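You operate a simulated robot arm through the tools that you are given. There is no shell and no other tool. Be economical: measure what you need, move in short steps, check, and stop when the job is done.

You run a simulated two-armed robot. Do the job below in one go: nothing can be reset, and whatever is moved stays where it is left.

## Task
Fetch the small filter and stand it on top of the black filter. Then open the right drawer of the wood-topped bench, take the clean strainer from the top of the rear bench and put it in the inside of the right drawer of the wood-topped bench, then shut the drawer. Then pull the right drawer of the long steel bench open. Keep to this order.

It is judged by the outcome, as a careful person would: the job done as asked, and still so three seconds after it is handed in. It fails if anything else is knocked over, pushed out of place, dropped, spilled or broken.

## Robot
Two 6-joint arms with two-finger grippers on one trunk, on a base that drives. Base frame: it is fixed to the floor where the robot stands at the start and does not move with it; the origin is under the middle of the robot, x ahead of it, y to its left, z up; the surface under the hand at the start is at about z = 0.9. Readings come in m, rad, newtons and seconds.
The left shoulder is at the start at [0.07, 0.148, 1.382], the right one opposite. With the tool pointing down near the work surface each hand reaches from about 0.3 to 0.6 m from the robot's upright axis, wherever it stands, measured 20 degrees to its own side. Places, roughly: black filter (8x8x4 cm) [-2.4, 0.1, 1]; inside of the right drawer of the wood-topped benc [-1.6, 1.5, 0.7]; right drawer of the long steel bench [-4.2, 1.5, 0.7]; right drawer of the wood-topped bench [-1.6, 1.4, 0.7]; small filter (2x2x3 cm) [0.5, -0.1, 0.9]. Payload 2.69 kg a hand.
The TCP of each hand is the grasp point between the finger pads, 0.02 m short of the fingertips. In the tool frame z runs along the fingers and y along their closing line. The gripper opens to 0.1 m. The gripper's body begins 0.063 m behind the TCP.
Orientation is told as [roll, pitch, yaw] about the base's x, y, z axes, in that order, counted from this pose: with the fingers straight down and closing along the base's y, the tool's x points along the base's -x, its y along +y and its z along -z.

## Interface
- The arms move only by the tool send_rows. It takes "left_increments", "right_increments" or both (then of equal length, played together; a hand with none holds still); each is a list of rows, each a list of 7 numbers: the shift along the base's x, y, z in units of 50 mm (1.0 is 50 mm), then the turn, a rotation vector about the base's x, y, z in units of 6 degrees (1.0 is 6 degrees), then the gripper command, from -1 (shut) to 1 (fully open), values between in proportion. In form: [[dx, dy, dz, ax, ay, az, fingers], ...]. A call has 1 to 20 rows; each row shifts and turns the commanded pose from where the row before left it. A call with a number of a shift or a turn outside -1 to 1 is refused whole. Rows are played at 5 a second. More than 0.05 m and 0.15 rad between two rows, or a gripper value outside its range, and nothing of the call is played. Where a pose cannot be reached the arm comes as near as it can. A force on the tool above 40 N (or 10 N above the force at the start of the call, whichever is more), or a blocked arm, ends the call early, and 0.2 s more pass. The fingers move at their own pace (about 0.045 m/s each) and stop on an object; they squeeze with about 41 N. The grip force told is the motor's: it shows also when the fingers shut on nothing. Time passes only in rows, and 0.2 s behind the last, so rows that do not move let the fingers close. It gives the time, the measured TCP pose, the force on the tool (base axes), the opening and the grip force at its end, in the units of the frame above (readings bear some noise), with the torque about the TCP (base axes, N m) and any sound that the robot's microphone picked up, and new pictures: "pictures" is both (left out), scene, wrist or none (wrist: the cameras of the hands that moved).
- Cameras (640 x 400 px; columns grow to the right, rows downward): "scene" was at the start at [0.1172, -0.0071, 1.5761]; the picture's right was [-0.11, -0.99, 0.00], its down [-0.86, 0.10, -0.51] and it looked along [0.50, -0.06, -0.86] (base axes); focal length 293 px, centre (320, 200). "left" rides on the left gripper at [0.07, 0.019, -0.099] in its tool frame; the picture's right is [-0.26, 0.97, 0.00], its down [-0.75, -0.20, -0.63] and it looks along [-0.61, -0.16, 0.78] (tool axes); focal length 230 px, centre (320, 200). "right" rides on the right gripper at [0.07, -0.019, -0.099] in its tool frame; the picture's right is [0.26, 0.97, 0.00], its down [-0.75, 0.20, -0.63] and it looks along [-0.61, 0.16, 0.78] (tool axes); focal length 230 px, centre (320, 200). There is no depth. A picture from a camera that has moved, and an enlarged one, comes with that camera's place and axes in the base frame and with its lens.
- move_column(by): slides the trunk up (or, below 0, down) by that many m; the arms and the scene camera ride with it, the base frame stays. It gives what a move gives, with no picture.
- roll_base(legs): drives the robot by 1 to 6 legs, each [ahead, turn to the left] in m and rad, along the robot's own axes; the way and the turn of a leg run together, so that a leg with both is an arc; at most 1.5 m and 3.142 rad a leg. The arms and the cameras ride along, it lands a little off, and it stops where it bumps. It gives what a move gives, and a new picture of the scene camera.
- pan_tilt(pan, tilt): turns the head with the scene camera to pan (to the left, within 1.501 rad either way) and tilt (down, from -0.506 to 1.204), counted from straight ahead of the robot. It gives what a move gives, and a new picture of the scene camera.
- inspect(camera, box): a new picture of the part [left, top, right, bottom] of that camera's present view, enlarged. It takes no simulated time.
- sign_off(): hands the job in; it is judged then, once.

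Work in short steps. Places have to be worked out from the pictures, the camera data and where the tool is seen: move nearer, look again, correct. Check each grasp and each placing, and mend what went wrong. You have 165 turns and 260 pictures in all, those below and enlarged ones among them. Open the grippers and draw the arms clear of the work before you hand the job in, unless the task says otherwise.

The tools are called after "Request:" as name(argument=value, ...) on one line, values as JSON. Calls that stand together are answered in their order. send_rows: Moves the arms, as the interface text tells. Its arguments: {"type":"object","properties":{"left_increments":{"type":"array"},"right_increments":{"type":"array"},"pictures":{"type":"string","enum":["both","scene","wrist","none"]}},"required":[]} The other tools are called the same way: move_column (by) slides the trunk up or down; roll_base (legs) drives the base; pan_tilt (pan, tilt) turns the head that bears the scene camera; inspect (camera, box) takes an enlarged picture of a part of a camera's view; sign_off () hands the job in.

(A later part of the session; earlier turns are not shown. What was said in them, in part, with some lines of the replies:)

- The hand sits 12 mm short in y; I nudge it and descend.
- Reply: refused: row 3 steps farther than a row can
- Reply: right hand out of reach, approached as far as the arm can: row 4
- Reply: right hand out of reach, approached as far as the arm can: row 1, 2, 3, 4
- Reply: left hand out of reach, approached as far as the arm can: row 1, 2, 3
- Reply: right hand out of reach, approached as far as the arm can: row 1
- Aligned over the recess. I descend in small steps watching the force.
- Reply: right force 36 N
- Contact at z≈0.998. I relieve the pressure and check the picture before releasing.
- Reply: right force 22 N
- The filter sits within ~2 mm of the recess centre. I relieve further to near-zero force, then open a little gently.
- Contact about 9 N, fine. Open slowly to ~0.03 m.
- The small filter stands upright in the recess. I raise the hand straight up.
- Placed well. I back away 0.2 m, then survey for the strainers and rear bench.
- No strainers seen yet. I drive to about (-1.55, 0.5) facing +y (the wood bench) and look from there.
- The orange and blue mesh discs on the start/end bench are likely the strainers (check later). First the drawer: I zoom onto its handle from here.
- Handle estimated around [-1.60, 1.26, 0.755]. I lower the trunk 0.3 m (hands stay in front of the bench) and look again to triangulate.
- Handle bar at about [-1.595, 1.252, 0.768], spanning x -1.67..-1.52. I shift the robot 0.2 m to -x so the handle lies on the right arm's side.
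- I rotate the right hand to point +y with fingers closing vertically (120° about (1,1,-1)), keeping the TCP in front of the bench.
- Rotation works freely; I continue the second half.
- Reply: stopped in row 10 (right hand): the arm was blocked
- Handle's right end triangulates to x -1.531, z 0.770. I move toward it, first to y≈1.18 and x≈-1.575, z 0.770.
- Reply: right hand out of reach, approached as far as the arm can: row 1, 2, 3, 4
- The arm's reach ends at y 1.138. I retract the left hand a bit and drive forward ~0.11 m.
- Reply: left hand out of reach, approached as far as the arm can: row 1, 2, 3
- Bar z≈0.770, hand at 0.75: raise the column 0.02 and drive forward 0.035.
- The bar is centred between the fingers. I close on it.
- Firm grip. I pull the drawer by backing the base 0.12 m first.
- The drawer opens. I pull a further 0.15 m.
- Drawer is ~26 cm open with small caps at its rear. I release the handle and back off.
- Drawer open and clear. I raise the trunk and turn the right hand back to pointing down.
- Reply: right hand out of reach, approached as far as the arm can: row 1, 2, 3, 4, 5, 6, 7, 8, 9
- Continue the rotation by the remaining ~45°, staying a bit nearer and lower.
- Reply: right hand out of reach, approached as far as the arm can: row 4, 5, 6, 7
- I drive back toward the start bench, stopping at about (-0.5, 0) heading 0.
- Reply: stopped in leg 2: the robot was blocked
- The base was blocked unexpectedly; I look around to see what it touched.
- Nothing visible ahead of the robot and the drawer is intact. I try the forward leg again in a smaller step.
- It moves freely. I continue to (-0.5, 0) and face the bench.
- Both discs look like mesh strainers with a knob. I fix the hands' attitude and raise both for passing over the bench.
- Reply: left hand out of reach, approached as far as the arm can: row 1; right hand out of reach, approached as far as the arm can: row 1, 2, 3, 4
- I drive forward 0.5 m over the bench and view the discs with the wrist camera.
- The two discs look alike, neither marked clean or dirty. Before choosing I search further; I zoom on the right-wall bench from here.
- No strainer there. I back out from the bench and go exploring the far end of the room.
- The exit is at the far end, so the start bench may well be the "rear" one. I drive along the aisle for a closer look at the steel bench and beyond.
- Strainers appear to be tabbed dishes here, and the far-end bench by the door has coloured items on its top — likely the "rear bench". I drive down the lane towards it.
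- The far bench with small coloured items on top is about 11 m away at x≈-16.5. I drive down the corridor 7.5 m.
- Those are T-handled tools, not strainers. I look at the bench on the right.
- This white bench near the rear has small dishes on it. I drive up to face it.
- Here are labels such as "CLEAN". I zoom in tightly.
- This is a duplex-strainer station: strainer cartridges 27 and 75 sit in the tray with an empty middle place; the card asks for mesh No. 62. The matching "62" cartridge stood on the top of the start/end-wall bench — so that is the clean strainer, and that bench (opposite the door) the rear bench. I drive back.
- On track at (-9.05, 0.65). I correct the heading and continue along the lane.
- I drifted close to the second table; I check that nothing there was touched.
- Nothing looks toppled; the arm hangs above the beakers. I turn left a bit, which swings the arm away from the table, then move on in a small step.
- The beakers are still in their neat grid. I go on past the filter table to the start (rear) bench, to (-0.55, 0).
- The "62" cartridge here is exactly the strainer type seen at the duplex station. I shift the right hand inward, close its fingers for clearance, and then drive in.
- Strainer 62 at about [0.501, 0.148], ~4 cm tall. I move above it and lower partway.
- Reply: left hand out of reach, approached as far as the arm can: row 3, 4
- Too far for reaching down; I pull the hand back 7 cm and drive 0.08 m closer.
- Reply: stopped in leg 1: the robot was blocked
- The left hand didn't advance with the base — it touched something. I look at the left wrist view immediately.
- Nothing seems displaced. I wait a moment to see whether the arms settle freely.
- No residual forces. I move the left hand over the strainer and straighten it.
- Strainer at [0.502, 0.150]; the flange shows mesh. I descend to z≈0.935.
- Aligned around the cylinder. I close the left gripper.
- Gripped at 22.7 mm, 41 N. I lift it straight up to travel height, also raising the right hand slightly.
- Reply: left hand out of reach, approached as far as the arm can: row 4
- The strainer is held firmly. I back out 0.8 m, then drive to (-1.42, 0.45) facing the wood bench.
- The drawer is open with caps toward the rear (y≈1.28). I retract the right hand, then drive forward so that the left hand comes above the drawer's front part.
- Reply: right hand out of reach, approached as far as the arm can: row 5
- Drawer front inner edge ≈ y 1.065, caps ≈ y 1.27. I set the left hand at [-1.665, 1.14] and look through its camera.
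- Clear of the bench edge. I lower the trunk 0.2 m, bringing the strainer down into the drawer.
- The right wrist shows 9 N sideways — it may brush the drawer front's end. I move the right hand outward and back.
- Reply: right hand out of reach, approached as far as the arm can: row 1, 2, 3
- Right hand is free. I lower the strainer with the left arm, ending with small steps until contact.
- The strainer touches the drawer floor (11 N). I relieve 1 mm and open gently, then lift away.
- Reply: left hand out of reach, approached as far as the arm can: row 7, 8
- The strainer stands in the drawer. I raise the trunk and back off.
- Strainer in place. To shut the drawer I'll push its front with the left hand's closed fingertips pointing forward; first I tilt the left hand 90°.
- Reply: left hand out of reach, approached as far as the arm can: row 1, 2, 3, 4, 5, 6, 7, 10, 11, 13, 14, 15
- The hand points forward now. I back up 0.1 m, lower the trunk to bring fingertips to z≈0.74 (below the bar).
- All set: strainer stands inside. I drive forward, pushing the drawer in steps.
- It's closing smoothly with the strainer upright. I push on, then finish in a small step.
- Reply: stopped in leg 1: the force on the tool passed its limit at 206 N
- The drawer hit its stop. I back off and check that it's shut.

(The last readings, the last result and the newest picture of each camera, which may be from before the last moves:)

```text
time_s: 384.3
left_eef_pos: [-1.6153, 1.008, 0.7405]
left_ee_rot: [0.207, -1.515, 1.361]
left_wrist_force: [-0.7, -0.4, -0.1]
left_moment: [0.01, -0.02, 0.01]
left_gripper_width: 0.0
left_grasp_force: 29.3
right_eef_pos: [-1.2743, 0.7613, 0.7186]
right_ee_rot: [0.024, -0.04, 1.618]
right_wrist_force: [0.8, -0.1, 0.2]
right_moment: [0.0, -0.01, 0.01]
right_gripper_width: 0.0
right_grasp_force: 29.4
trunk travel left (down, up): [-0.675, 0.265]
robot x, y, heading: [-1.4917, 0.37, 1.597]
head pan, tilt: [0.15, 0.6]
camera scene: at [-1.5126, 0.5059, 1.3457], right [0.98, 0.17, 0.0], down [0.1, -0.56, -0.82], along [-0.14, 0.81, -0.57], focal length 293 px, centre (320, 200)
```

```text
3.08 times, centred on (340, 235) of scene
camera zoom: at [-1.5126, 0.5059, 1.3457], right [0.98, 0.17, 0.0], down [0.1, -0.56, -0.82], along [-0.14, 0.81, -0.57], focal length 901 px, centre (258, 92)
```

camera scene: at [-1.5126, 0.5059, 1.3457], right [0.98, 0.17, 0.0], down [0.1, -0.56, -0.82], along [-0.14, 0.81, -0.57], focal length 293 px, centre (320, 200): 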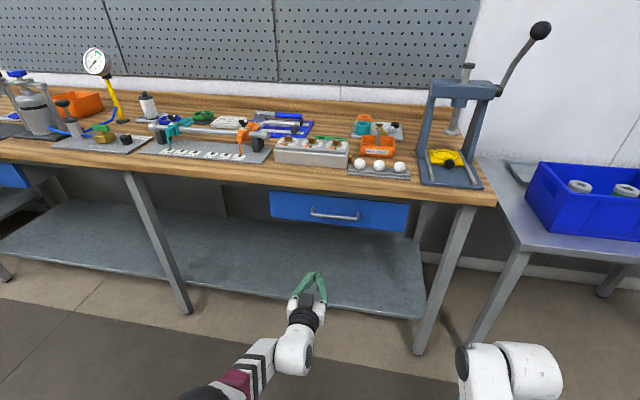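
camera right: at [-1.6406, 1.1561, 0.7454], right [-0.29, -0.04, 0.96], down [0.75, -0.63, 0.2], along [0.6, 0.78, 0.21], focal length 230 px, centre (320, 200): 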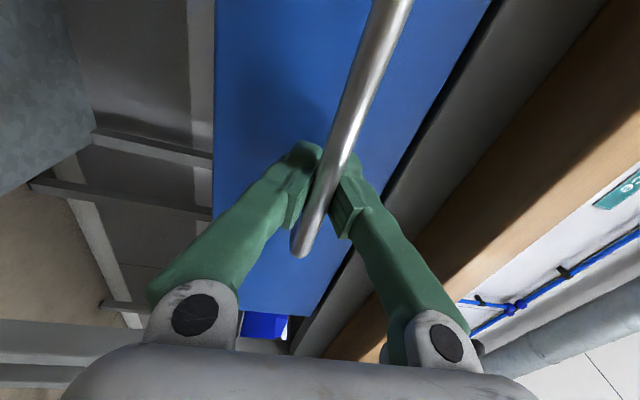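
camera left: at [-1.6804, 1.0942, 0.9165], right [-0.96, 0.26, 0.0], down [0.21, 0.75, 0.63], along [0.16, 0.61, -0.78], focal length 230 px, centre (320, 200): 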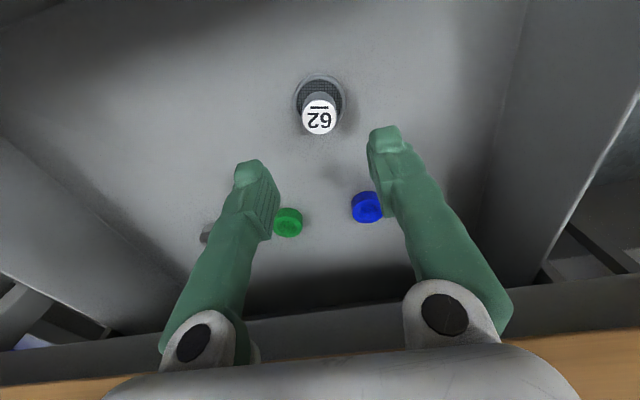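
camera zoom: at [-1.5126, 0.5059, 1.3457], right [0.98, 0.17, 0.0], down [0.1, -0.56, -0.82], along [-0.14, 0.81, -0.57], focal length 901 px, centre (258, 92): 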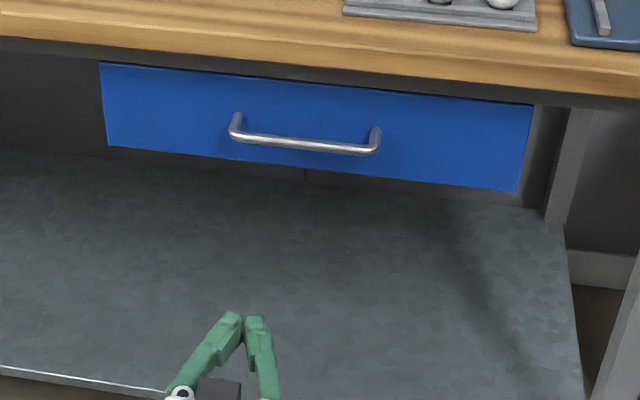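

Drawer is shut. Now the steel bench: here in free space I put the right hand into the handle-gripping attitude (forward, closing vertically) and return the left hand to pointing down, tucked.

Request:
send_rows(left_increments=[[0, -0.27, 0, -1, 0, 0, -1], [0, -0.27, 0, -1, 0, 0, -1], [0, -0.27, 0, -1, 0, 0, -1], [0, -0.27, 0, -1, 0, 0, -1], [0, -0.27, 0, -1, 0, 0, -1], [0, -0.27, 0, -1, 0, 0, -1], [0, -0.27, 0, -1, 0, 0, -1], [0, -0.27, 0, -1, 0, 0, -1], [0, -0.27, 0, -1, 0, 0, -1], [0, -0.27, 0, -1, 0, 0, -1], [0, -0.27, 0, -1, 0, 0, -1], [0, -0.27, 0, -1, 0, 0, -1], [0, -0.27, 0, -1, 0, 0, -1], [0, -0.27, 0, -1, 0, 0, -1], [0, -0.27, 0, -1, 0, 0, -1], [0, 0, 0, 0, 0, 0, -1], [0, 0, 0, 0, 0, 0, -1], [0, 0, 0, 0, 0, 0, -1], [0, 0, 0, 0, 0, 0, -1], [0, 0, 0, 0, 0, 0, -1]], right_increments=[[0, 0.13, 0.05, 0.577, 0.577, -0.577, 0.2], [0, 0.13, 0.05, 0.577, 0.577, -0.577, 0.2], [0, 0.13, 0.05, 0.577, 0.577, -0.577, 0.2], [0, 0.13, 0.05, 0.577, 0.577, -0.577, 0.2], [0, 0.13, 0.05, 0.577, 0.577, -0.577, 0.2], [0, 0.13, 0.05, 0.577, 0.577, -0.577, 0.2], [0, 0.13, 0.05, 0.577, 0.577, -0.577, 0.2], [0, 0.13, 0.05, 0.577, 0.577, -0.577, 0.2], [0, 0.13, 0.05, 0.577, 0.577, -0.577, 0.2], [0, 0.13, 0.05, 0.577, 0.577, -0.577, 0.2], [0, 0.13, 0.05, 0.577, 0.577, -0.577, 0.2], [0, 0.13, 0.05, 0.577, 0.577, -0.577, 0.2], [0, 0.13, 0.05, 0.577, 0.577, -0.577, 0.2], [0, 0.13, 0.05, 0.577, 0.577, -0.577, 0.2], [0, 0.13, 0.05, 0.577, 0.577, -0.577, 0.2], [0, 0.13, 0.05, 0.577, 0.577, -0.577, 0.2], [0, 0.13, 0.05, 0.577, 0.577, -0.577, 0.2], [0, 0.13, 0.05, 0.577, 0.577, -0.577, 0.2], [0, 0.13, 0.05, 0.577, 0.577, -0.577, 0.2], [0, 0.13, 0.05, 0.577, 0.577, -0.577, 0.2]], pictures="scene")

```text
time_s: 385.8
left_eef_pos: [-1.7027, 0.9567, 0.7608]
left_ee_rot: [0.328, -1.006, 1.361]
left_wrist_force: [0.0, -0.3, 0.1]
left_moment: [0.01, 0.03, 0.01]
left_gripper_width: 0.0
left_grasp_force: 29.4
left hand out of reach, approached as far as the arm can: row 3, 4, 5
right_eef_pos: [-1.2744, 0.8016, 0.734]
right_ee_rot: [0.468, -0.341, 1.146]
right_wrist_force: [-0.2, 0.8, 0.0]
right_moment: [0.0, -0.01, 0.01]
right_gripper_width: 0.0602
right_grasp_force: 0.1
trunk travel left (down, up): [-0.675, 0.265]
robot x, y, heading: [-1.4966, 0.3694, 1.595]
head pan, tilt: [0.15, 0.6]
stopped in row 7 (left hand): the arm was blocked; the commanded pose is now the measured one
camera scene: at [-1.5122, 0.5054, 1.3458], right [0.98, 0.17, 0.0], down [0.1, -0.56, -0.83], along [-0.14, 0.81, -0.56], focal length 293 px, centre (320, 200)
```

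scene: 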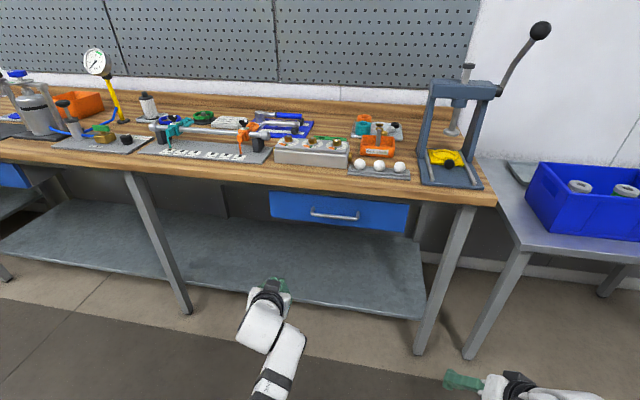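

I continue: right hand alone first, then left with less retraction.

Request:
send_rows(left_increments=[[0, 0, 0.1, -0.985, -0.173, 0, -1], [0, 0, 0.1, -0.985, -0.173, 0, -1], [0, 0, 0, -0.985, -0.173, 0, -1], [0, 0, 0, -0.985, -0.173, 0, -1], [0, 0, 0, -0.985, -0.173, 0, -1], [0, 0, 0, -0.985, -0.173, 0, -1], [0, 0, 0, -0.985, -0.173, 0, -1], [0, 0, 0, -0.985, -0.173, 0, -1], [0, 0, 0, -0.985, -0.173, 0, -1], [0, 0, 0, -0.985, -0.173, 0, -1], [0, 0, 0, 0, 0, 0, -1], [0, 0, 0, 0, 0, 0, -1], [0, 0, 0, 0, 0, 0, -1]], right_increments=[[0, 0.13, 0.05, 0.577, 0.577, -0.577, 0.2], [0, 0.13, 0.05, 0.577, 0.577, -0.577, 0.2], [0, 0.13, 0.05, 0.577, 0.577, -0.577, 0.2], [0, 0.13, 0.05, 0.577, 0.577, -0.577, 0.2], [0, 0.13, 0.05, 0.577, 0.577, -0.577, 0.2], [0, 0.13, 0.05, 0.577, 0.577, -0.577, 0.2], [0, 0.13, 0.05, 0.577, 0.577, -0.577, 0.2], [0, 0.13, 0.05, 0.577, 0.577, -0.577, 0.2], [0, 0.13, 0.05, 0.577, 0.577, -0.577, 0.2], [0, 0.13, 0.05, 0.577, 0.577, -0.577, 0.2], [0, 0.13, 0.05, 0.577, 0.577, -0.577, 0.2], [0, 0.13, 0.05, 0.577, 0.577, -0.577, 0.2], [0, 0.13, 0.05, 0.577, 0.577, -0.577, 0.2]], pictures="scene")

```text
time_s: 388.6
left_eef_pos: [-1.7007, 0.9571, 0.7703]
left_ee_rot: [-0.008, 0.009, 1.545]
left_wrist_force: [-0.1, -0.6, -0.5]
left_moment: [0.01, 0.0, -0.01]
left_gripper_width: 0.0
left_grasp_force: 29.0
right_eef_pos: [-1.2766, 0.886, 0.7669]
right_ee_rot: [1.55, -0.095, 0.012]
right_wrist_force: [-0.5, 0.9, 0.2]
right_moment: [0.01, 0.01, -0.01]
right_gripper_width: 0.06
right_grasp_force: 0.2
trunk travel left (down, up): [-0.675, 0.265]
robot x, y, heading: [-1.4981, 0.3713, 1.598]
head pan, tilt: [0.15, 0.6]
camera scene: at [-1.5129, 0.5061, 1.3457], right [0.98, 0.17, 0.0], down [0.1, -0.56, -0.82], along [-0.14, 0.81, -0.57], focal length 293 px, centre (320, 200)
```

scene: 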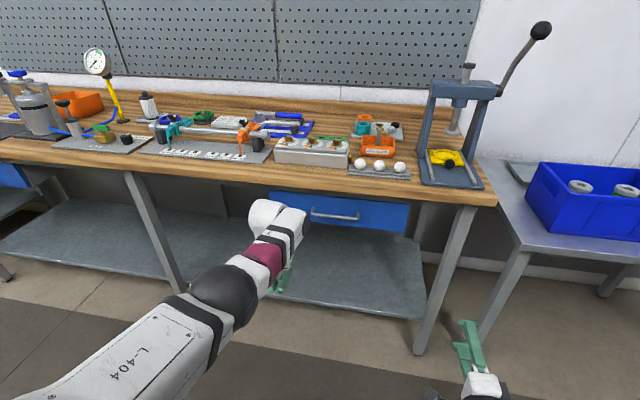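

Both hands in good attitudes. I tuck the left hand in, raise the trunk for travel, and drive toward the steel bench lane.

Request:
send_rows(left_increments=[[0, -0.6, -0.3, 0, 0, 0, -1], [0, -0.6, -0.3, 0, 0, 0, -1], [0, -0.6, -0.3, 0, 0, 0, -1], [0, -0.6, -0.3, 0, 0, 0, -1], [0, -0.3, -0.2, 0, 0, 0, -1]], pictures="none")

Request:
move_column(by=0.265)

Request:
roll_base(legs=[[0, 1.1], [0.8, 0], [0, 0.43]])

```text
time_s: 389.8
left_eef_pos: [-1.7039, 0.8254, 0.7031]
left_ee_rot: [-0.005, 0.011, 1.545]
left_wrist_force: [0.4, 1.5, -0.3]
left_moment: [0.03, 0.0, 0.0]
left_gripper_width: 0.0003
left_grasp_force: 29.8
right_eef_pos: [-1.2754, 0.8841, 0.7679]
right_ee_rot: [1.551, -0.095, 0.012]
right_wrist_force: [-0.1, -0.2, 0.0]
right_moment: [0.01, -0.03, 0.0]
right_gripper_width: 0.0599
right_grasp_force: 0.1
trunk travel left (down, up): [-0.675, 0.265]
robot x, y, heading: [-1.4976, 0.3693, 1.593]
head pan, tilt: [0.15, 0.6]
```

```text
time_s: 392.5
left_eef_pos: [-1.7032, 0.8253, 0.9664]
left_ee_rot: [-0.006, 0.009, 1.544]
left_wrist_force: [0.6, 0.0, -0.4]
left_moment: [-0.04, -0.01, -0.03]
left_gripper_width: 0.0
left_grasp_force: 29.2
right_eef_pos: [-1.2738, 0.8853, 1.033]
right_ee_rot: [1.549, -0.096, 0.012]
right_wrist_force: [0.6, 0.2, 0.1]
right_moment: [-0.02, 0.02, 0.01]
right_gripper_width: 0.0603
right_grasp_force: 0.0
trunk travel left (down, up): [-0.94, 0.0]
robot x, y, heading: [-1.4964, 0.3708, 1.595]
head pan, tilt: [0.15, 0.6]
```

```text
time_s: 400.8
left_eef_pos: [-2.6873, 0.5173, 0.9691]
left_ee_rot: [-0.005, 0.009, 3.09]
left_wrist_force: [0.0, 0.4, -0.6]
left_moment: [-0.01, 0.01, 0.0]
left_gripper_width: 0.0001
left_grasp_force: 30.0
right_eef_pos: [-2.736, 0.9468, 1.0331]
right_ee_rot: [1.55, -0.096, 1.559]
right_wrist_force: [1.2, 0.2, 0.0]
right_moment: [0.01, -0.03, 0.0]
right_gripper_width: 0.0601
right_grasp_force: 0.1
trunk travel left (down, up): [-0.94, 0.0]
robot x, y, heading: [-2.225, 0.712, -3.142]
head pan, tilt: [0.15, 0.6]
camera scene: at [-2.363, 0.7004, 1.6108], right [-0.15, 0.99, 0.0], down [0.56, 0.08, -0.83], along [-0.82, -0.12, -0.56], focal length 293 px, centre (320, 200)
```

scene: 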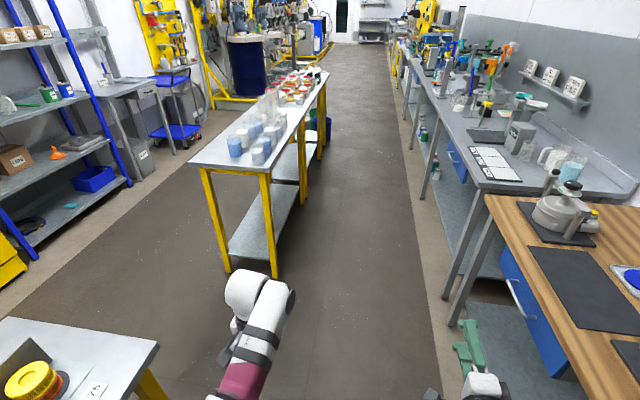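

Everything on the second table still stands. I drive 1.5 m further along the lane.

Request:
roll_base(legs=[[1.5, -0.02]])

Request:
pan_tilt(pan=-0.9, tilt=0.6)

Request:
inspect(camera="scene", box=[160, 160, 400, 330])

```text
time_s: 408.4
left_eef_pos: [-4.2215, 0.5388, 0.9684]
left_ee_rot: [-0.007, 0.007, 3.07]
left_wrist_force: [-0.1, 0.2, -0.3]
left_moment: [0.02, 0.04, 0.0]
left_gripper_width: 0.0002
left_grasp_force: 29.6
right_eef_pos: [-4.2625, 0.9694, 1.0327]
right_ee_rot: [1.55, -0.096, 1.539]
right_wrist_force: [-0.9, 0.3, -0.4]
right_moment: [0.01, 0.03, 0.01]
right_gripper_width: 0.06
right_grasp_force: 0.0
trunk travel left (down, up): [-0.94, 0.0]
robot x, y, heading: [-3.7551, 0.7242, 3.122]
head pan, tilt: [0.15, 0.6]
camera scene: at [-3.8936, 0.7159, 1.6108], right [-0.13, 0.99, 0.0], down [0.56, 0.07, -0.83], along [-0.82, -0.11, -0.56], focal length 293 px, centre (320, 200)
```

scene: 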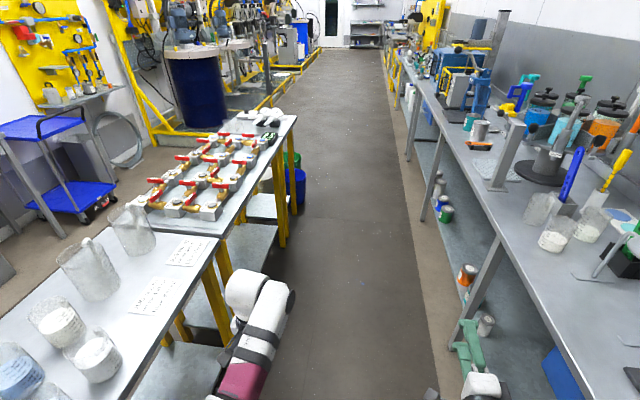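

```text
time_s: 409.7
left_eef_pos: [-4.2216, 0.5394, 0.9673]
left_ee_rot: [-0.006, 0.006, 3.072]
left_wrist_force: [0.2, 0.1, -0.5]
left_moment: [-0.02, 0.0, -0.01]
left_gripper_width: 0.0001
left_grasp_force: 29.7
right_eef_pos: [-4.263, 0.969, 1.033]
right_ee_rot: [1.55, -0.098, 1.541]
right_wrist_force: [0.2, 0.2, 0.6]
right_moment: [-0.01, 0.0, -0.01]
right_gripper_width: 0.0598
right_grasp_force: 0.1
trunk travel left (down, up): [-0.94, 0.0]
robot x, y, heading: [-3.7585, 0.7247, 3.122]
head pan, tilt: [-0.901, 0.6]
camera scene: at [-3.8604, 0.7978, 1.6107], right [0.79, 0.61, 0.0], down [0.34, -0.45, -0.83], along [-0.5, 0.66, -0.56], focal length 293 px, centre (320, 200)
```

scene: 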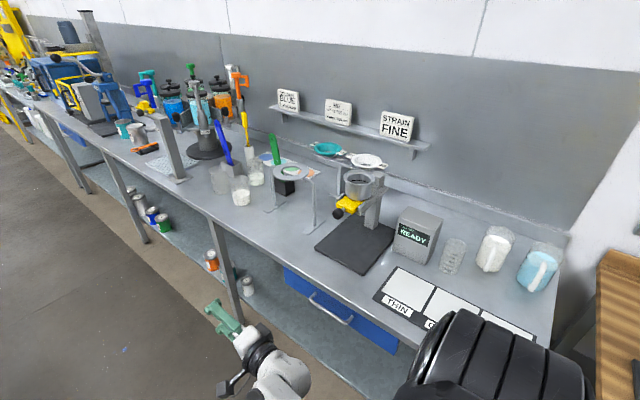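

```text
2.35 times, centred on (280, 245) of scene
camera zoom: at [-3.8604, 0.7978, 1.6107], right [0.79, 0.61, 0.0], down [0.34, -0.45, -0.83], along [-0.5, 0.66, -0.56], focal length 689 px, centre (414, 94)
```

zoom: 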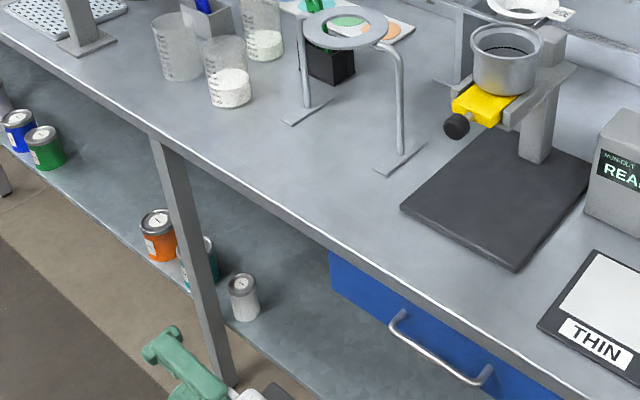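

Steel bench drawer's handle is near x≈-4.2 with the bench edge a bit deeper (y≈1.35). I go to x≈-4.4, y≈0.62 and face it.

Request:
roll_base(legs=[[0, 0.17], [0.62, 0], [0, -1.71]])

Request:
pan_tilt(pan=-0.2, tilt=0.7)

Request:
inspect(camera="scene", box=[240, 180, 440, 320])

```text
time_s: 418.0
left_eef_pos: [-4.5899, 1.0836, 0.9682]
left_ee_rot: [-0.007, 0.01, 1.554]
left_wrist_force: [0.0, -0.4, 0.2]
left_moment: [-0.01, 0.01, 0.0]
left_gripper_width: 0.0
left_grasp_force: 29.2
right_eef_pos: [-4.1624, 1.1476, 1.0325]
right_ee_rot: [1.55, -0.099, 0.019]
right_wrist_force: [-0.4, -0.1, -0.9]
right_moment: [0.0, 0.0, 0.01]
right_gripper_width: 0.0602
right_grasp_force: 0.0
trunk travel left (down, up): [-0.94, 0.0]
robot x, y, heading: [-4.376, 0.6287, 1.596]
head pan, tilt: [-0.901, 0.6]
camera scene: at [-4.3132, 0.7366, 1.6107], right [0.65, -0.76, 0.0], down [-0.43, -0.37, -0.83], along [0.63, 0.53, -0.56], focal length 293 px, centre (320, 200)
```

scene: 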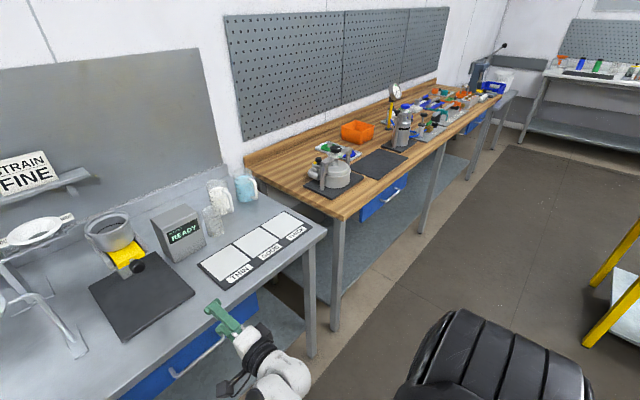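

```text
time_s: 419.1
left_eef_pos: [-4.5896, 1.0847, 0.9674]
left_ee_rot: [-0.005, 0.009, 1.554]
left_wrist_force: [0.4, 0.6, -0.4]
left_moment: [0.01, 0.02, -0.01]
left_gripper_width: 0.0001
left_grasp_force: 28.8
right_eef_pos: [-4.1614, 1.1467, 1.032]
right_ee_rot: [1.55, -0.097, 0.02]
right_wrist_force: [-0.6, -0.3, -0.3]
right_moment: [0.0, 0.01, -0.01]
right_gripper_width: 0.0599
right_grasp_force: 0.1
trunk travel left (down, up): [-0.94, 0.0]
robot x, y, heading: [-4.3778, 0.6312, 1.606]
head pan, tilt: [-0.201, 0.7]
camera scene: at [-4.366, 0.7632, 1.6021], right [0.99, -0.17, 0.0], down [-0.11, -0.63, -0.76], along [0.13, 0.75, -0.64], focal length 293 px, centre (320, 200)
```

scene: 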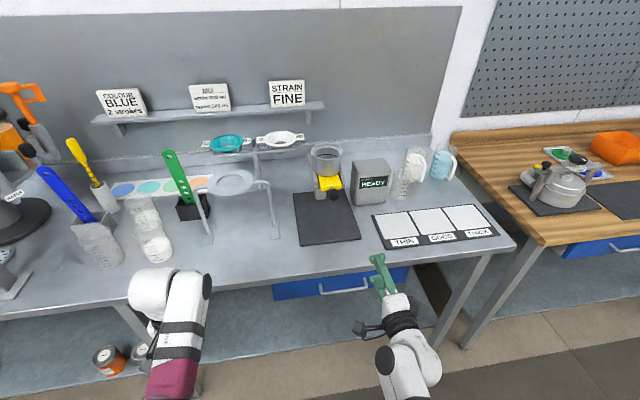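

```text
2.86 times, centred on (340, 250) of scene
camera zoom: at [-4.366, 0.7632, 1.6021], right [0.99, -0.17, 0.0], down [-0.11, -0.63, -0.76], along [0.13, 0.75, -0.64], focal length 837 px, centre (263, 57)
```

zoom: 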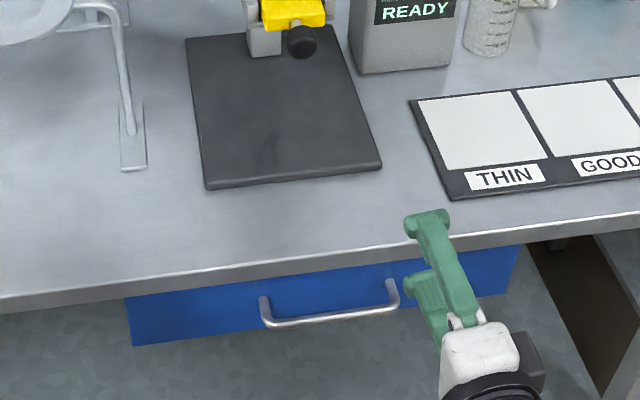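

The hands are in front of the bench edge (y≈1.26). I lower the trunk by 0.262 m and check the handle with both cameras.

Request:
move_column(by=-0.262)

Request:
inspect(camera="right", box=[0, 0, 640, 400])

Request:
inspect(camera="scene", box=[220, 120, 460, 280])

```text
time_s: 421.7
left_eef_pos: [-4.5892, 1.0845, 0.7051]
left_ee_rot: [-0.006, 0.01, 1.552]
left_wrist_force: [-0.2, 0.5, -0.7]
left_moment: [0.02, -0.03, -0.01]
left_gripper_width: 0.0
left_grasp_force: 30.1
right_eef_pos: [-4.162, 1.1472, 0.7707]
right_ee_rot: [1.55, -0.095, 0.019]
right_wrist_force: [0.0, -0.3, 0.2]
right_moment: [-0.01, 0.01, -0.03]
right_gripper_width: 0.0599
right_grasp_force: 0.0
trunk travel left (down, up): [-0.678, 0.262]
robot x, y, heading: [-4.3769, 0.6286, 1.604]
head pan, tilt: [-0.201, 0.7]
```

```text
1.00 times, centred on (320, 200) of right (not enlarged: the box is as wide or as high as the picture)
camera zoom: at [-4.2278, 1.0454, 0.7474], right [-0.35, 0.01, 0.94], down [0.74, -0.61, 0.29], along [0.58, 0.79, 0.2], focal length 230 px, centre (320, 200)
```

zoom: 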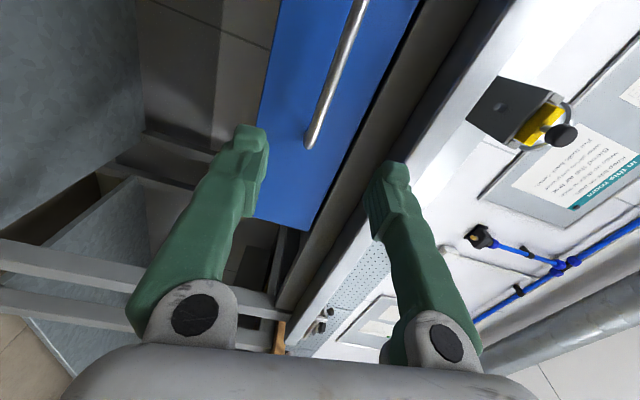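

```text
2.50 times, centred on (340, 200) of scene
camera zoom: at [-4.366, 0.7631, 1.3401], right [0.99, -0.17, 0.0], down [-0.11, -0.64, -0.76], along [0.13, 0.75, -0.64], focal length 732 px, centre (270, 200)
```

zoom: 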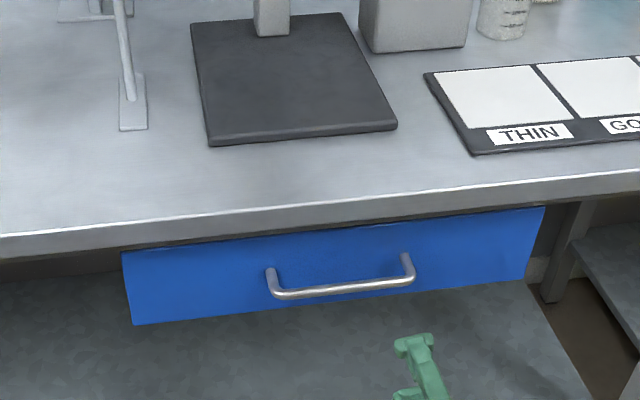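

Handle end at x≈-4.115, y≈1.295, z≈0.769. I extend the right arm 9 cm first (left hand must stay clear of the edge).

Request:
send_rows(right_increments=[[0, 0.5, 0, 0, 0.3, 0, 0.2], [0, 0.5, 0, 0, 0.3, 0, 0.2], [0, 0.5, 0, 0, 0.2, 0, 0.2], [0, 0.3, 0, 0, 0, 0, 0.2], [0, 0, 0, 0, 0, 0, 0.2]], pictures="wrist")

```text
time_s: 422.9
left_eef_pos: [-4.589, 1.083, 0.7051]
left_ee_rot: [-0.008, 0.008, 1.553]
left_wrist_force: [-0.5, -0.8, -0.8]
left_moment: [0.04, 0.0, 0.02]
left_gripper_width: 0.0
left_grasp_force: 29.3
right_eef_pos: [-4.1657, 1.2241, 0.7596]
right_ee_rot: [1.555, -0.022, 0.02]
right_wrist_force: [0.2, 0.2, -0.3]
right_moment: [0.02, 0.01, -0.01]
right_gripper_width: 0.0603
right_grasp_force: 0.1
right hand out of reach, approached as far as the arm can: row 2, 3, 4
trunk travel left (down, up): [-0.678, 0.262]
robot x, y, heading: [-4.3807, 0.633, 1.602]
head pan, tilt: [-0.201, 0.7]
camera right: at [-4.233, 1.121, 0.7405], right [-0.28, 0.01, 0.96], down [0.76, -0.61, 0.23], along [0.59, 0.79, 0.16], focal length 230 px, centre (320, 200)
```

right: 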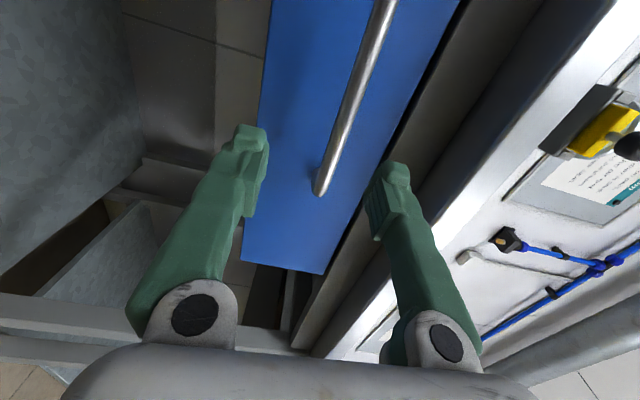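

Triangulated: handle y≈1.300, z≈0.771. I raise the column 1 cm and drive forward 0.073 m.

Request:
move_column(by=0.011)

Request:
roll_base(legs=[[0.074, 0]])

Request:
inspect(camera="right", box=[0, 0, 640, 400])

```text
time_s: 423.5
left_eef_pos: [-4.5879, 1.0844, 0.716]
left_ee_rot: [-0.009, 0.007, 1.553]
left_wrist_force: [0.8, 0.0, -0.1]
left_moment: [0.01, 0.03, 0.02]
left_gripper_width: 0.0
left_grasp_force: 29.2
right_eef_pos: [-4.1656, 1.223, 0.7697]
right_ee_rot: [1.553, -0.022, 0.018]
right_wrist_force: [0.7, -0.2, 0.3]
right_moment: [0.01, -0.01, 0.0]
right_gripper_width: 0.0601
right_grasp_force: 0.1
trunk travel left (down, up): [-0.689, 0.251]
robot x, y, heading: [-4.377, 0.6278, 1.602]
head pan, tilt: [-0.201, 0.7]
```

```text
time_s: 424.6
left_eef_pos: [-4.5912, 1.1533, 0.7158]
left_ee_rot: [-0.006, 0.008, 1.552]
left_wrist_force: [-0.2, 0.4, 0.1]
left_moment: [-0.02, 0.0, -0.02]
left_gripper_width: 0.0001
left_grasp_force: 29.0
right_eef_pos: [-4.1678, 1.2893, 0.7651]
right_ee_rot: [1.548, -0.019, 0.023]
right_wrist_force: [-0.5, 0.1, 0.5]
right_moment: [0.02, -0.03, 0.02]
right_gripper_width: 0.06
right_grasp_force: 0.1
trunk travel left (down, up): [-0.689, 0.251]
robot x, y, heading: [-4.3835, 0.6954, 1.606]
head pan, tilt: [-0.201, 0.7]
stopped in leg 1: the force on the tool passed its limit at 120 N (the readings are from after the stop); the commanded pose is now the measured one
camera scene: at [-4.3686, 0.8337, 1.3509], right [0.99, -0.17, 0.0], down [-0.11, -0.64, -0.76], along [0.13, 0.75, -0.65], focal length 293 px, centre (320, 200)
```

scene: 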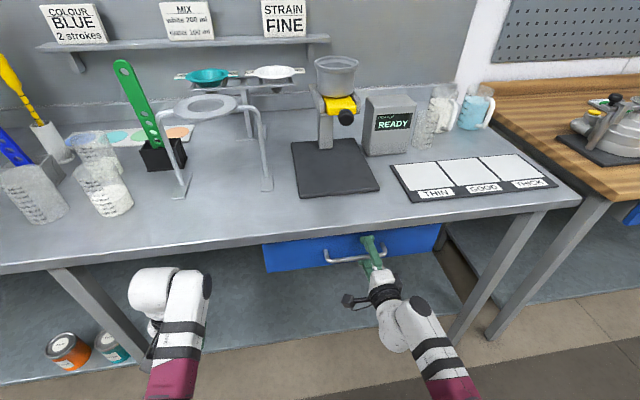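

```text
1.00 times, centred on (320, 200) of right (not enlarged: the box is as wide or as high as the picture)
camera zoom: at [-4.2354, 1.187, 0.7471], right [-0.28, 0.02, 0.96], down [0.76, -0.61, 0.23], along [0.59, 0.79, 0.16], focal length 230 px, centre (320, 200)
```

zoom: 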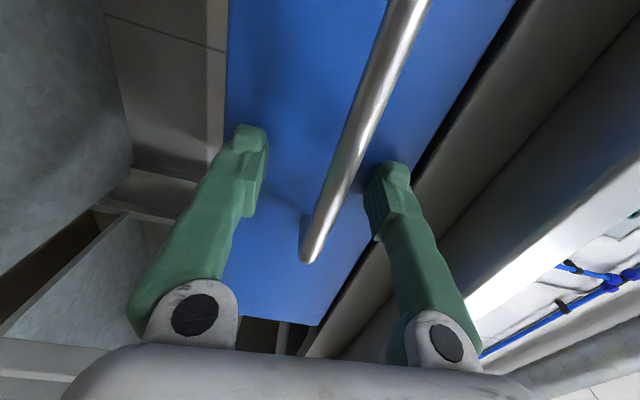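

The tips just met the drawer front; the bar is between the fingers but nearer the upper one. I back off 1 cm, raise 8 mm, then close.

Request:
roll_base(legs=[[-0.012, 0]])

Request:
move_column(by=0.008)

Request:
send_rows(right_increments=[[0, 0, 0, 0, 0, 0, -0.4], [0, 0, 0, 0, 0, 0, -1], [0, 0, 0, 0, 0, 0, -1], [0, 0, 0, 0, 0, 0, -1], [0, 0, 0, 0, 0, 0, -1]], pictures="wrist")

```text
time_s: 425.4
left_eef_pos: [-4.5897, 1.142, 0.7168]
left_ee_rot: [-0.005, 0.009, 1.552]
left_wrist_force: [-0.2, -0.2, 0.2]
left_moment: [-0.02, 0.01, -0.01]
left_gripper_width: 0.0
left_grasp_force: 29.1
right_eef_pos: [-4.1677, 1.2778, 0.764]
right_ee_rot: [1.546, -0.021, 0.022]
right_wrist_force: [-0.3, 1.0, -0.8]
right_moment: [0.0, -0.03, -0.01]
right_gripper_width: 0.06
right_grasp_force: 0.0
trunk travel left (down, up): [-0.689, 0.251]
robot x, y, heading: [-4.3796, 0.6826, 1.602]
head pan, tilt: [-0.201, 0.7]
camera scene: at [-4.3677, 0.8219, 1.3508], right [0.99, -0.17, 0.0], down [-0.11, -0.64, -0.76], along [0.13, 0.75, -0.65], focal length 293 px, centre (320, 200)
```

scene: 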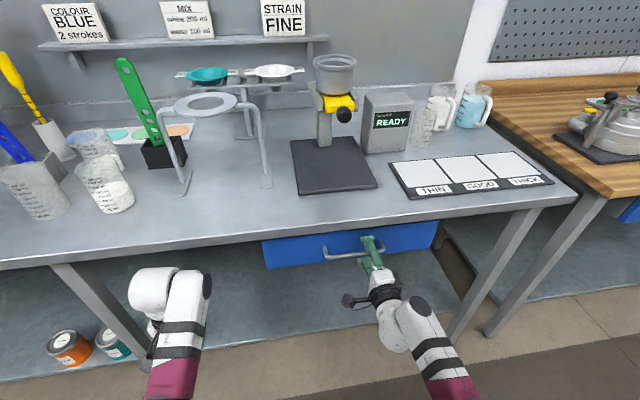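

```text
time_s: 425.9
left_eef_pos: [-4.5894, 1.1425, 0.7246]
left_ee_rot: [-0.006, 0.009, 1.55]
left_wrist_force: [-0.3, 0.2, 0.0]
left_moment: [-0.01, 0.03, 0.0]
left_gripper_width: 0.0
left_grasp_force: 29.8
right_eef_pos: [-4.167, 1.2764, 0.774]
right_ee_rot: [1.547, -0.021, 0.024]
right_wrist_force: [-1.1, 0.0, 0.2]
right_moment: [0.04, 0.03, 0.01]
right_gripper_width: 0.06
right_grasp_force: 0.1
trunk travel left (down, up): [-0.697, 0.243]
robot x, y, heading: [-4.3838, 0.6851, 1.605]
head pan, tilt: [-0.201, 0.7]
```

```text
time_s: 427.1
left_eef_pos: [-4.5908, 1.1431, 0.7225]
left_ee_rot: [-0.005, 0.012, 1.554]
left_wrist_force: [0.3, -0.5, -0.9]
left_moment: [-0.01, 0.0, 0.02]
left_gripper_width: 0.0
left_grasp_force: 29.6
right_eef_pos: [-4.1667, 1.2777, 0.7697]
right_ee_rot: [1.539, -0.019, 0.02]
right_wrist_force: [-2.9, -0.5, -16.2]
right_moment: [-0.03, 0.53, -0.04]
right_gripper_width: 0.0062
right_grasp_force: 32.4
trunk travel left (down, up): [-0.697, 0.243]
robot x, y, heading: [-4.3809, 0.6871, 1.601]
head pan, tilt: [-0.201, 0.7]
camera right: at [-4.2347, 1.1749, 0.7524], right [-0.28, 0.02, 0.96], down [0.76, -0.61, 0.23], along [0.59, 0.79, 0.15], focal length 230 px, centre (320, 200)
```

right: 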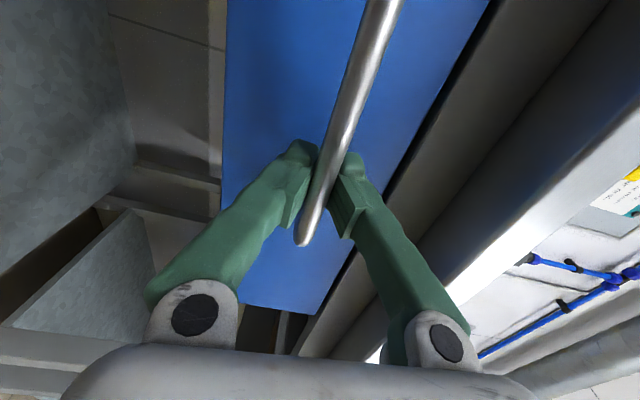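

Bar gripped. I relieve the vertical load and pull by backing 0.12 m.

Request:
move_column(by=-0.004)

Request:
roll_base(legs=[[-0.12, 0]])

```text
time_s: 427.7
left_eef_pos: [-4.591, 1.1417, 0.7198]
left_ee_rot: [-0.005, 0.01, 1.551]
left_wrist_force: [-0.3, 0.0, 0.3]
left_moment: [0.0, 0.0, 0.03]
left_gripper_width: 0.0
left_grasp_force: 30.2
right_eef_pos: [-4.1669, 1.2778, 0.7699]
right_ee_rot: [1.547, -0.021, 0.022]
right_wrist_force: [-2.8, 0.7, -7.6]
right_moment: [-0.03, 0.68, -0.3]
right_gripper_width: 0.006
right_grasp_force: 32.5
trunk travel left (down, up): [-0.693, 0.247]
robot x, y, heading: [-4.3827, 0.6857, 1.602]
head pan, tilt: [-0.201, 0.7]
```

```text
time_s: 428.9
left_eef_pos: [-4.587, 1.0234, 0.719]
left_ee_rot: [-0.008, 0.009, 1.549]
left_wrist_force: [-0.3, -0.9, -0.2]
left_moment: [0.04, -0.04, 0.03]
left_gripper_width: 0.0
left_grasp_force: 29.4
right_eef_pos: [-4.1629, 1.159, 0.7694]
right_ee_rot: [1.546, -0.024, 0.019]
right_wrist_force: [-13.8, 1.7, -8.7]
right_moment: [0.03, 0.59, 0.01]
right_gripper_width: 0.0062
right_grasp_force: 30.2
trunk travel left (down, up): [-0.693, 0.247]
robot x, y, heading: [-4.377, 0.567, 1.603]
head pan, tilt: [-0.201, 0.7]
camera scene: at [-4.3665, 0.7029, 1.3549], right [0.99, -0.17, 0.0], down [-0.11, -0.64, -0.76], along [0.13, 0.75, -0.65], focal length 293 px, centre (320, 200)
```

scene: 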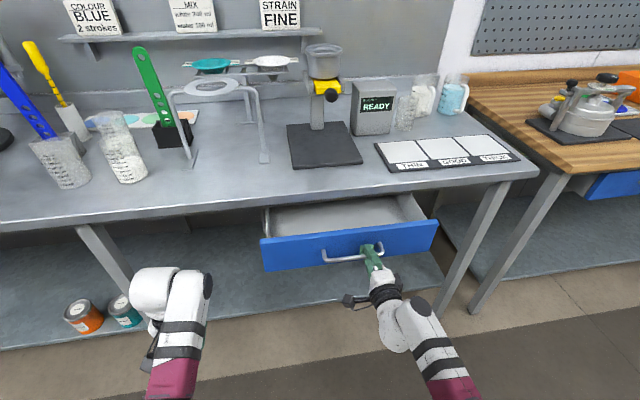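

Drawer open 12 cm. I continue pulling ~11 cm with the arm, to keep the base away from the table behind.

Request:
send_rows(right_increments=[[-0.06, -0.25, 0, 0, 0, 0, -1], [0, -0.3, 0, 0, 0, 0, -1], [0, -0.3, 0, 0, 0, 0, -1], [0, -0.3, 0, 0, 0, 0, -1], [0, -0.3, 0, 0, 0, 0, -1], [0, -0.3, 0, 0, 0, 0, -1], [0, -0.3, 0, 0, 0, 0, -1], [0, -0.2, 0, 0, 0, 0, -1], [0, 0, 0, 0, 0, 0, -1]], pictures="scene")

```text
time_s: 430.9
left_eef_pos: [-4.5859, 1.0218, 0.72]
left_ee_rot: [-0.007, 0.009, 1.548]
left_wrist_force: [0.6, -0.9, 0.7]
left_moment: [-0.01, -0.03, 0.0]
left_gripper_width: 0.0
left_grasp_force: 29.6
right_eef_pos: [-4.1665, 1.0437, 0.7696]
right_ee_rot: [1.547, -0.021, 0.02]
right_wrist_force: [0.2, 0.9, 1.0]
right_moment: [-0.03, 0.02, -0.02]
right_gripper_width: 0.0
right_grasp_force: 29.5
trunk travel left (down, up): [-0.693, 0.247]
robot x, y, heading: [-4.3733, 0.5688, 1.605]
head pan, tilt: [-0.201, 0.7]
camera scene: at [-4.3649, 0.701, 1.355], right [0.99, -0.17, 0.0], down [-0.11, -0.64, -0.76], along [0.13, 0.75, -0.64], focal length 293 px, centre (320, 200)
```

scene: 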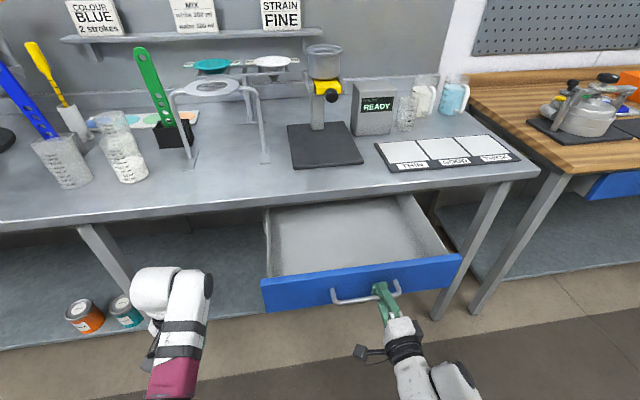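

The drawer is open ~24 cm; the fingers slipped off the bar at the end. I check the hand's relation to the bar before withdrawing.

Request:
inspect(camera="right", box=[0, 0, 640, 400])

Request:
inspect(camera="scene", box=[300, 240, 460, 340])

```text
1.00 times, centred on (320, 200) of right (not enlarged: the box is as wide or as high as the picture)
camera zoom: at [-4.2346, 0.9417, 0.751], right [-0.28, 0.02, 0.96], down [0.76, -0.61, 0.23], along [0.59, 0.79, 0.16], focal length 230 px, centre (320, 200)
```

zoom: 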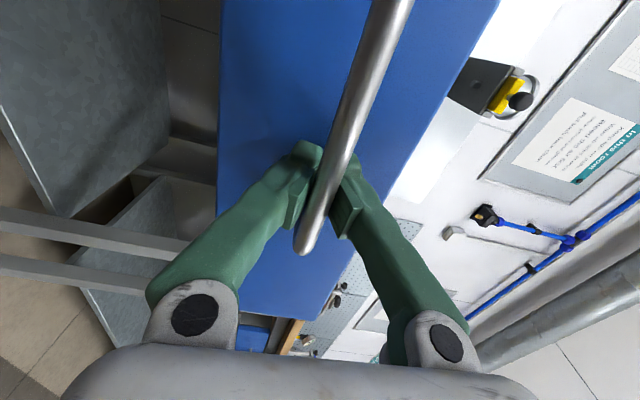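

```text
4.00 times, centred on (380, 290) of scene
camera zoom: at [-4.3649, 0.701, 1.355], right [0.99, -0.17, 0.0], down [-0.11, -0.64, -0.76], along [0.13, 0.75, -0.64], focal length 1172 px, centre (80, -160)
```

zoom: 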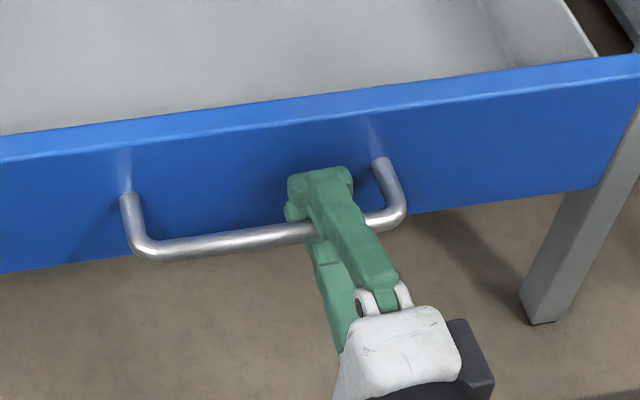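

The bar lies in the hollow between the closed fingers. I open the fingers and withdraw the hand with the arm.

Request:
send_rows(right_increments=[[0, 0, 0, 0, 0, 0, -0.2], [0, 0, 0, 0, 0, 0, 0.2], [0, 0, 0, 0, 0, 0, 0.3], [0, 0, 0, 0, 0, 0, 0.3], [0, -0.3, 0, 0, 0, 0, 0.3], [0, -0.4, 0, 0, 0, 0, 0.3], [0, -0.4, 0, 0, 0, 0, 0.3], [0, -0.3, 0, 0, 0, 0, 0.3], [0, 0, 0, 0, 0, 0, 0.3]], pictures="scene")

```text
time_s: 432.9
left_eef_pos: [-4.5857, 1.0222, 0.7199]
left_ee_rot: [-0.005, 0.01, 1.55]
left_wrist_force: [1.3, -0.9, 0.5]
left_moment: [-0.01, -0.02, -0.02]
left_gripper_width: 0.0002
left_grasp_force: 29.2
right_eef_pos: [-4.1649, 0.9746, 0.7698]
right_ee_rot: [1.549, -0.022, 0.02]
right_wrist_force: [-0.8, 0.1, -0.3]
right_moment: [0.01, -0.01, 0.02]
right_gripper_width: 0.0653
right_grasp_force: 0.0
trunk travel left (down, up): [-0.693, 0.247]
robot x, y, heading: [-4.3742, 0.5691, 1.607]
head pan, tilt: [-0.201, 0.7]
camera scene: at [-4.3637, 0.7014, 1.355], right [0.99, -0.17, 0.0], down [-0.11, -0.64, -0.76], along [0.13, 0.75, -0.64], focal length 293 px, centre (320, 200)
```

scene: 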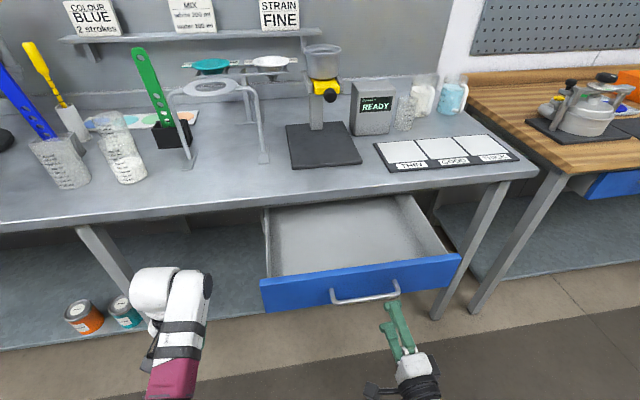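

Drawer stays open and the hand is free. I open the left gripper too, retreat slightly, and check the wood bench and filter stack by panning.

Request:
send_rows(left_increments=[[0, -0.2, 0, 0, 0, 0, 0.3], [0, -0.2, 0, 0, 0, 0, 0.3], [0, 0, 0, 0, 0, 0, 0.3], [0, 0, 0, 0, 0, 0, 0.3]], pictures="none")

Request:
roll_base(legs=[[-0.04, 0]])

Request:
pan_tilt(pan=-1.3, tilt=0.35)

Request:
inspect(camera="scene", box=[180, 120, 480, 310])

```text
time_s: 433.9
left_eef_pos: [-4.5859, 1.0024, 0.7206]
left_ee_rot: [-0.007, 0.008, 1.55]
left_wrist_force: [-1.3, -0.4, -0.2]
left_moment: [0.01, -0.02, -0.02]
left_gripper_width: 0.0649
left_grasp_force: 0.0
right_eef_pos: [-4.1657, 0.974, 0.7703]
right_ee_rot: [1.549, -0.023, 0.019]
right_wrist_force: [-0.4, -0.3, 0.0]
right_moment: [0.01, -0.02, -0.01]
right_gripper_width: 0.065
right_grasp_force: 0.0
trunk travel left (down, up): [-0.693, 0.247]
robot x, y, heading: [-4.3718, 0.5665, 1.606]
head pan, tilt: [-0.201, 0.7]
```

```text
time_s: 434.8
left_eef_pos: [-4.5843, 0.965, 0.7191]
left_ee_rot: [-0.007, 0.009, 1.551]
left_wrist_force: [0.1, 0.2, -0.6]
left_moment: [0.0, 0.01, 0.01]
left_gripper_width: 0.0651
left_grasp_force: 0.0
right_eef_pos: [-4.1642, 0.938, 0.7691]
right_ee_rot: [1.55, -0.021, 0.016]
right_wrist_force: [0.1, -0.3, 0.5]
right_moment: [0.0, 0.02, -0.01]
right_gripper_width: 0.065
right_grasp_force: 0.0
trunk travel left (down, up): [-0.693, 0.247]
robot x, y, heading: [-4.3766, 0.5283, 1.601]
head pan, tilt: [-0.201, 0.7]
camera scene: at [-4.3631, 0.6642, 1.3548], right [0.99, -0.17, 0.0], down [-0.11, -0.64, -0.76], along [0.13, 0.75, -0.65], focal length 293 px, centre (320, 200)
```

scene: 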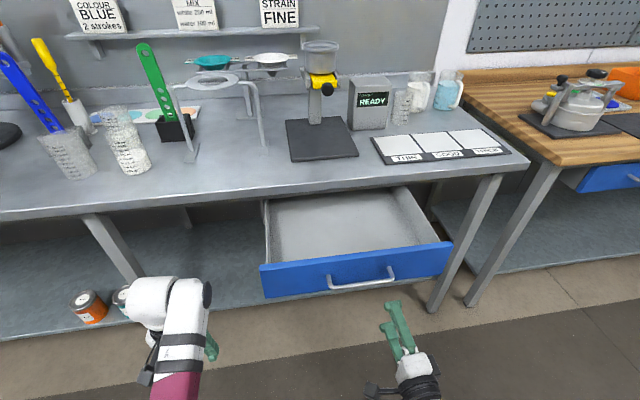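

```text
time_s: 436.1
left_eef_pos: [-4.5851, 0.9649, 0.7197]
left_ee_rot: [-0.005, 0.008, 1.551]
left_wrist_force: [-0.5, 0.5, -0.1]
left_moment: [-0.01, 0.0, -0.01]
left_gripper_width: 0.065
left_grasp_force: 0.1
right_eef_pos: [-4.1638, 0.9364, 0.7693]
right_ee_rot: [1.549, -0.018, 0.018]
right_wrist_force: [0.4, -0.7, -0.2]
right_moment: [-0.01, 0.0, -0.01]
right_gripper_width: 0.0652
right_grasp_force: 0.0
trunk travel left (down, up): [-0.693, 0.247]
robot x, y, heading: [-4.3805, 0.527, 1.604]
head pan, tilt: [-1.3, 0.351]
camera scene: at [-4.2884, 0.6064, 1.3865], right [0.3, -0.95, 0.0], down [-0.33, -0.1, -0.94], along [0.9, 0.28, -0.34], focal length 293 px, centre (320, 200)
```

scene: 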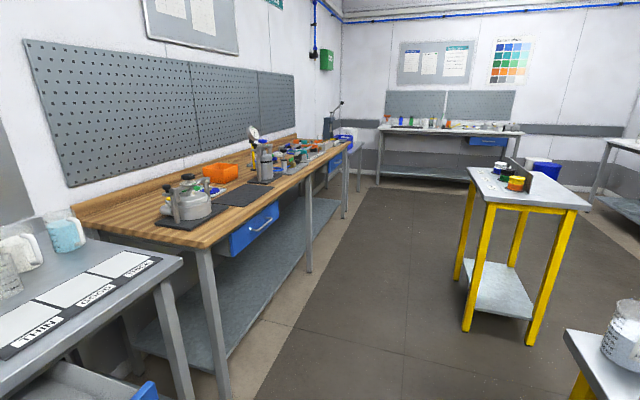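

```text
2.11 times, centred on (330, 215) of scene
camera zoom: at [-4.2884, 0.6064, 1.3865], right [0.3, -0.95, 0.0], down [-0.33, -0.1, -0.94], along [0.9, 0.28, -0.34], focal length 617 px, centre (299, 168)
```

zoom: 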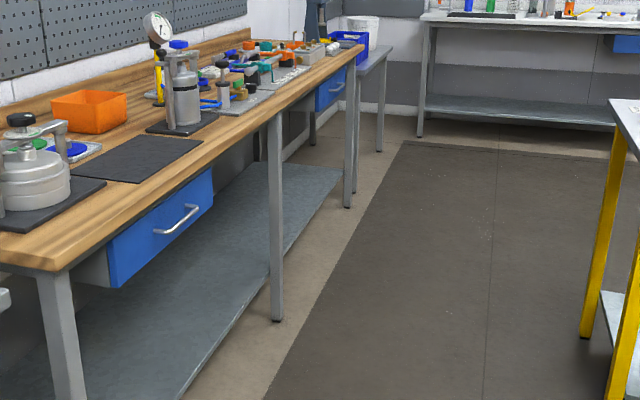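

The right wood drawer is shut. A last zoom on the filter stack.

Request:
inspect(camera="scene", box=[470, 145, 590, 220])

Request:
inspect(camera="scene", box=[310, 120, 370, 200])

```text
5.33 times, centred on (530, 182) of scene
camera zoom: at [-4.2884, 0.6064, 1.3865], right [0.3, -0.95, 0.0], down [-0.33, -0.1, -0.94], along [0.9, 0.28, -0.34], focal length 1562 px, centre (-800, 293)
```

zoom: 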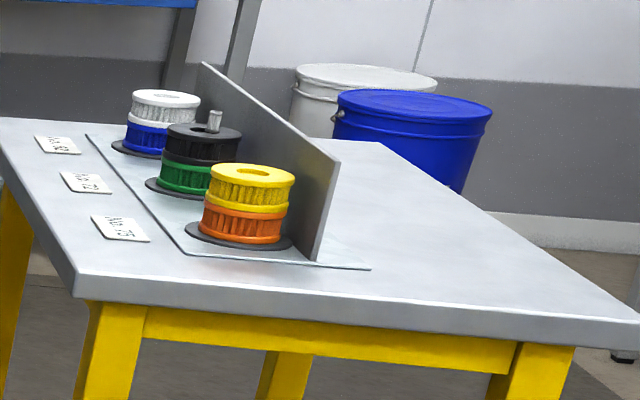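

```text
5.00 times, centred on (340, 160) of scene
camera zoom: at [-4.2884, 0.6064, 1.3865], right [0.3, -0.95, 0.0], down [-0.33, -0.1, -0.94], along [0.9, 0.28, -0.34], focal length 1464 px, centre (220, 400)
```

zoom: 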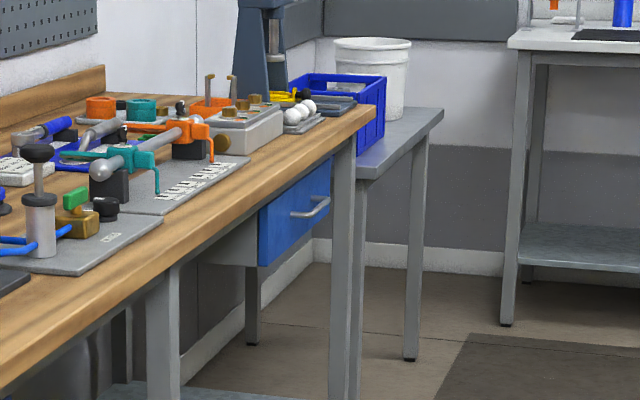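

The small filter stands on the black filter, the wood-topped bench's right drawer is shut with the strainer inside, the steel bench's right drawer is open, and the hands are clear. I hand in.

Request:
sign_off()

```text
The job is handed in.
```

I did all the steps in the order asked and handed the job in, but two choices were my own reading: which object was the clean strainer, and which bench was the rear one.

- **Filter:** the small filter stands upright in the recess on top of the black filter. I checked it again just before handing in.
- **Strainer:** nothing was marked as the clean strainer. I took the cartridge marked 62 from the bench where the robot started. It matches the strainers at the other end of the room, where the card asks for mesh No. 62 and the tray has an empty place. I took that bench as the rear one because it is opposite the door.
- **Wood-topped bench:** the strainer is in the right drawer, which is shut. The drawer hit its stop hard when I closed it (206 N on the hand). The strainer was upright just before that, but I couldn't see inside afterwards.
- **Long steel bench:** the right drawer is open about 24 cm. The fingers slipped off its handle at the end of the pull, but the drawer stayed open.

Nothing else looked knocked over or moved. Both grippers are open and clear of the benches.
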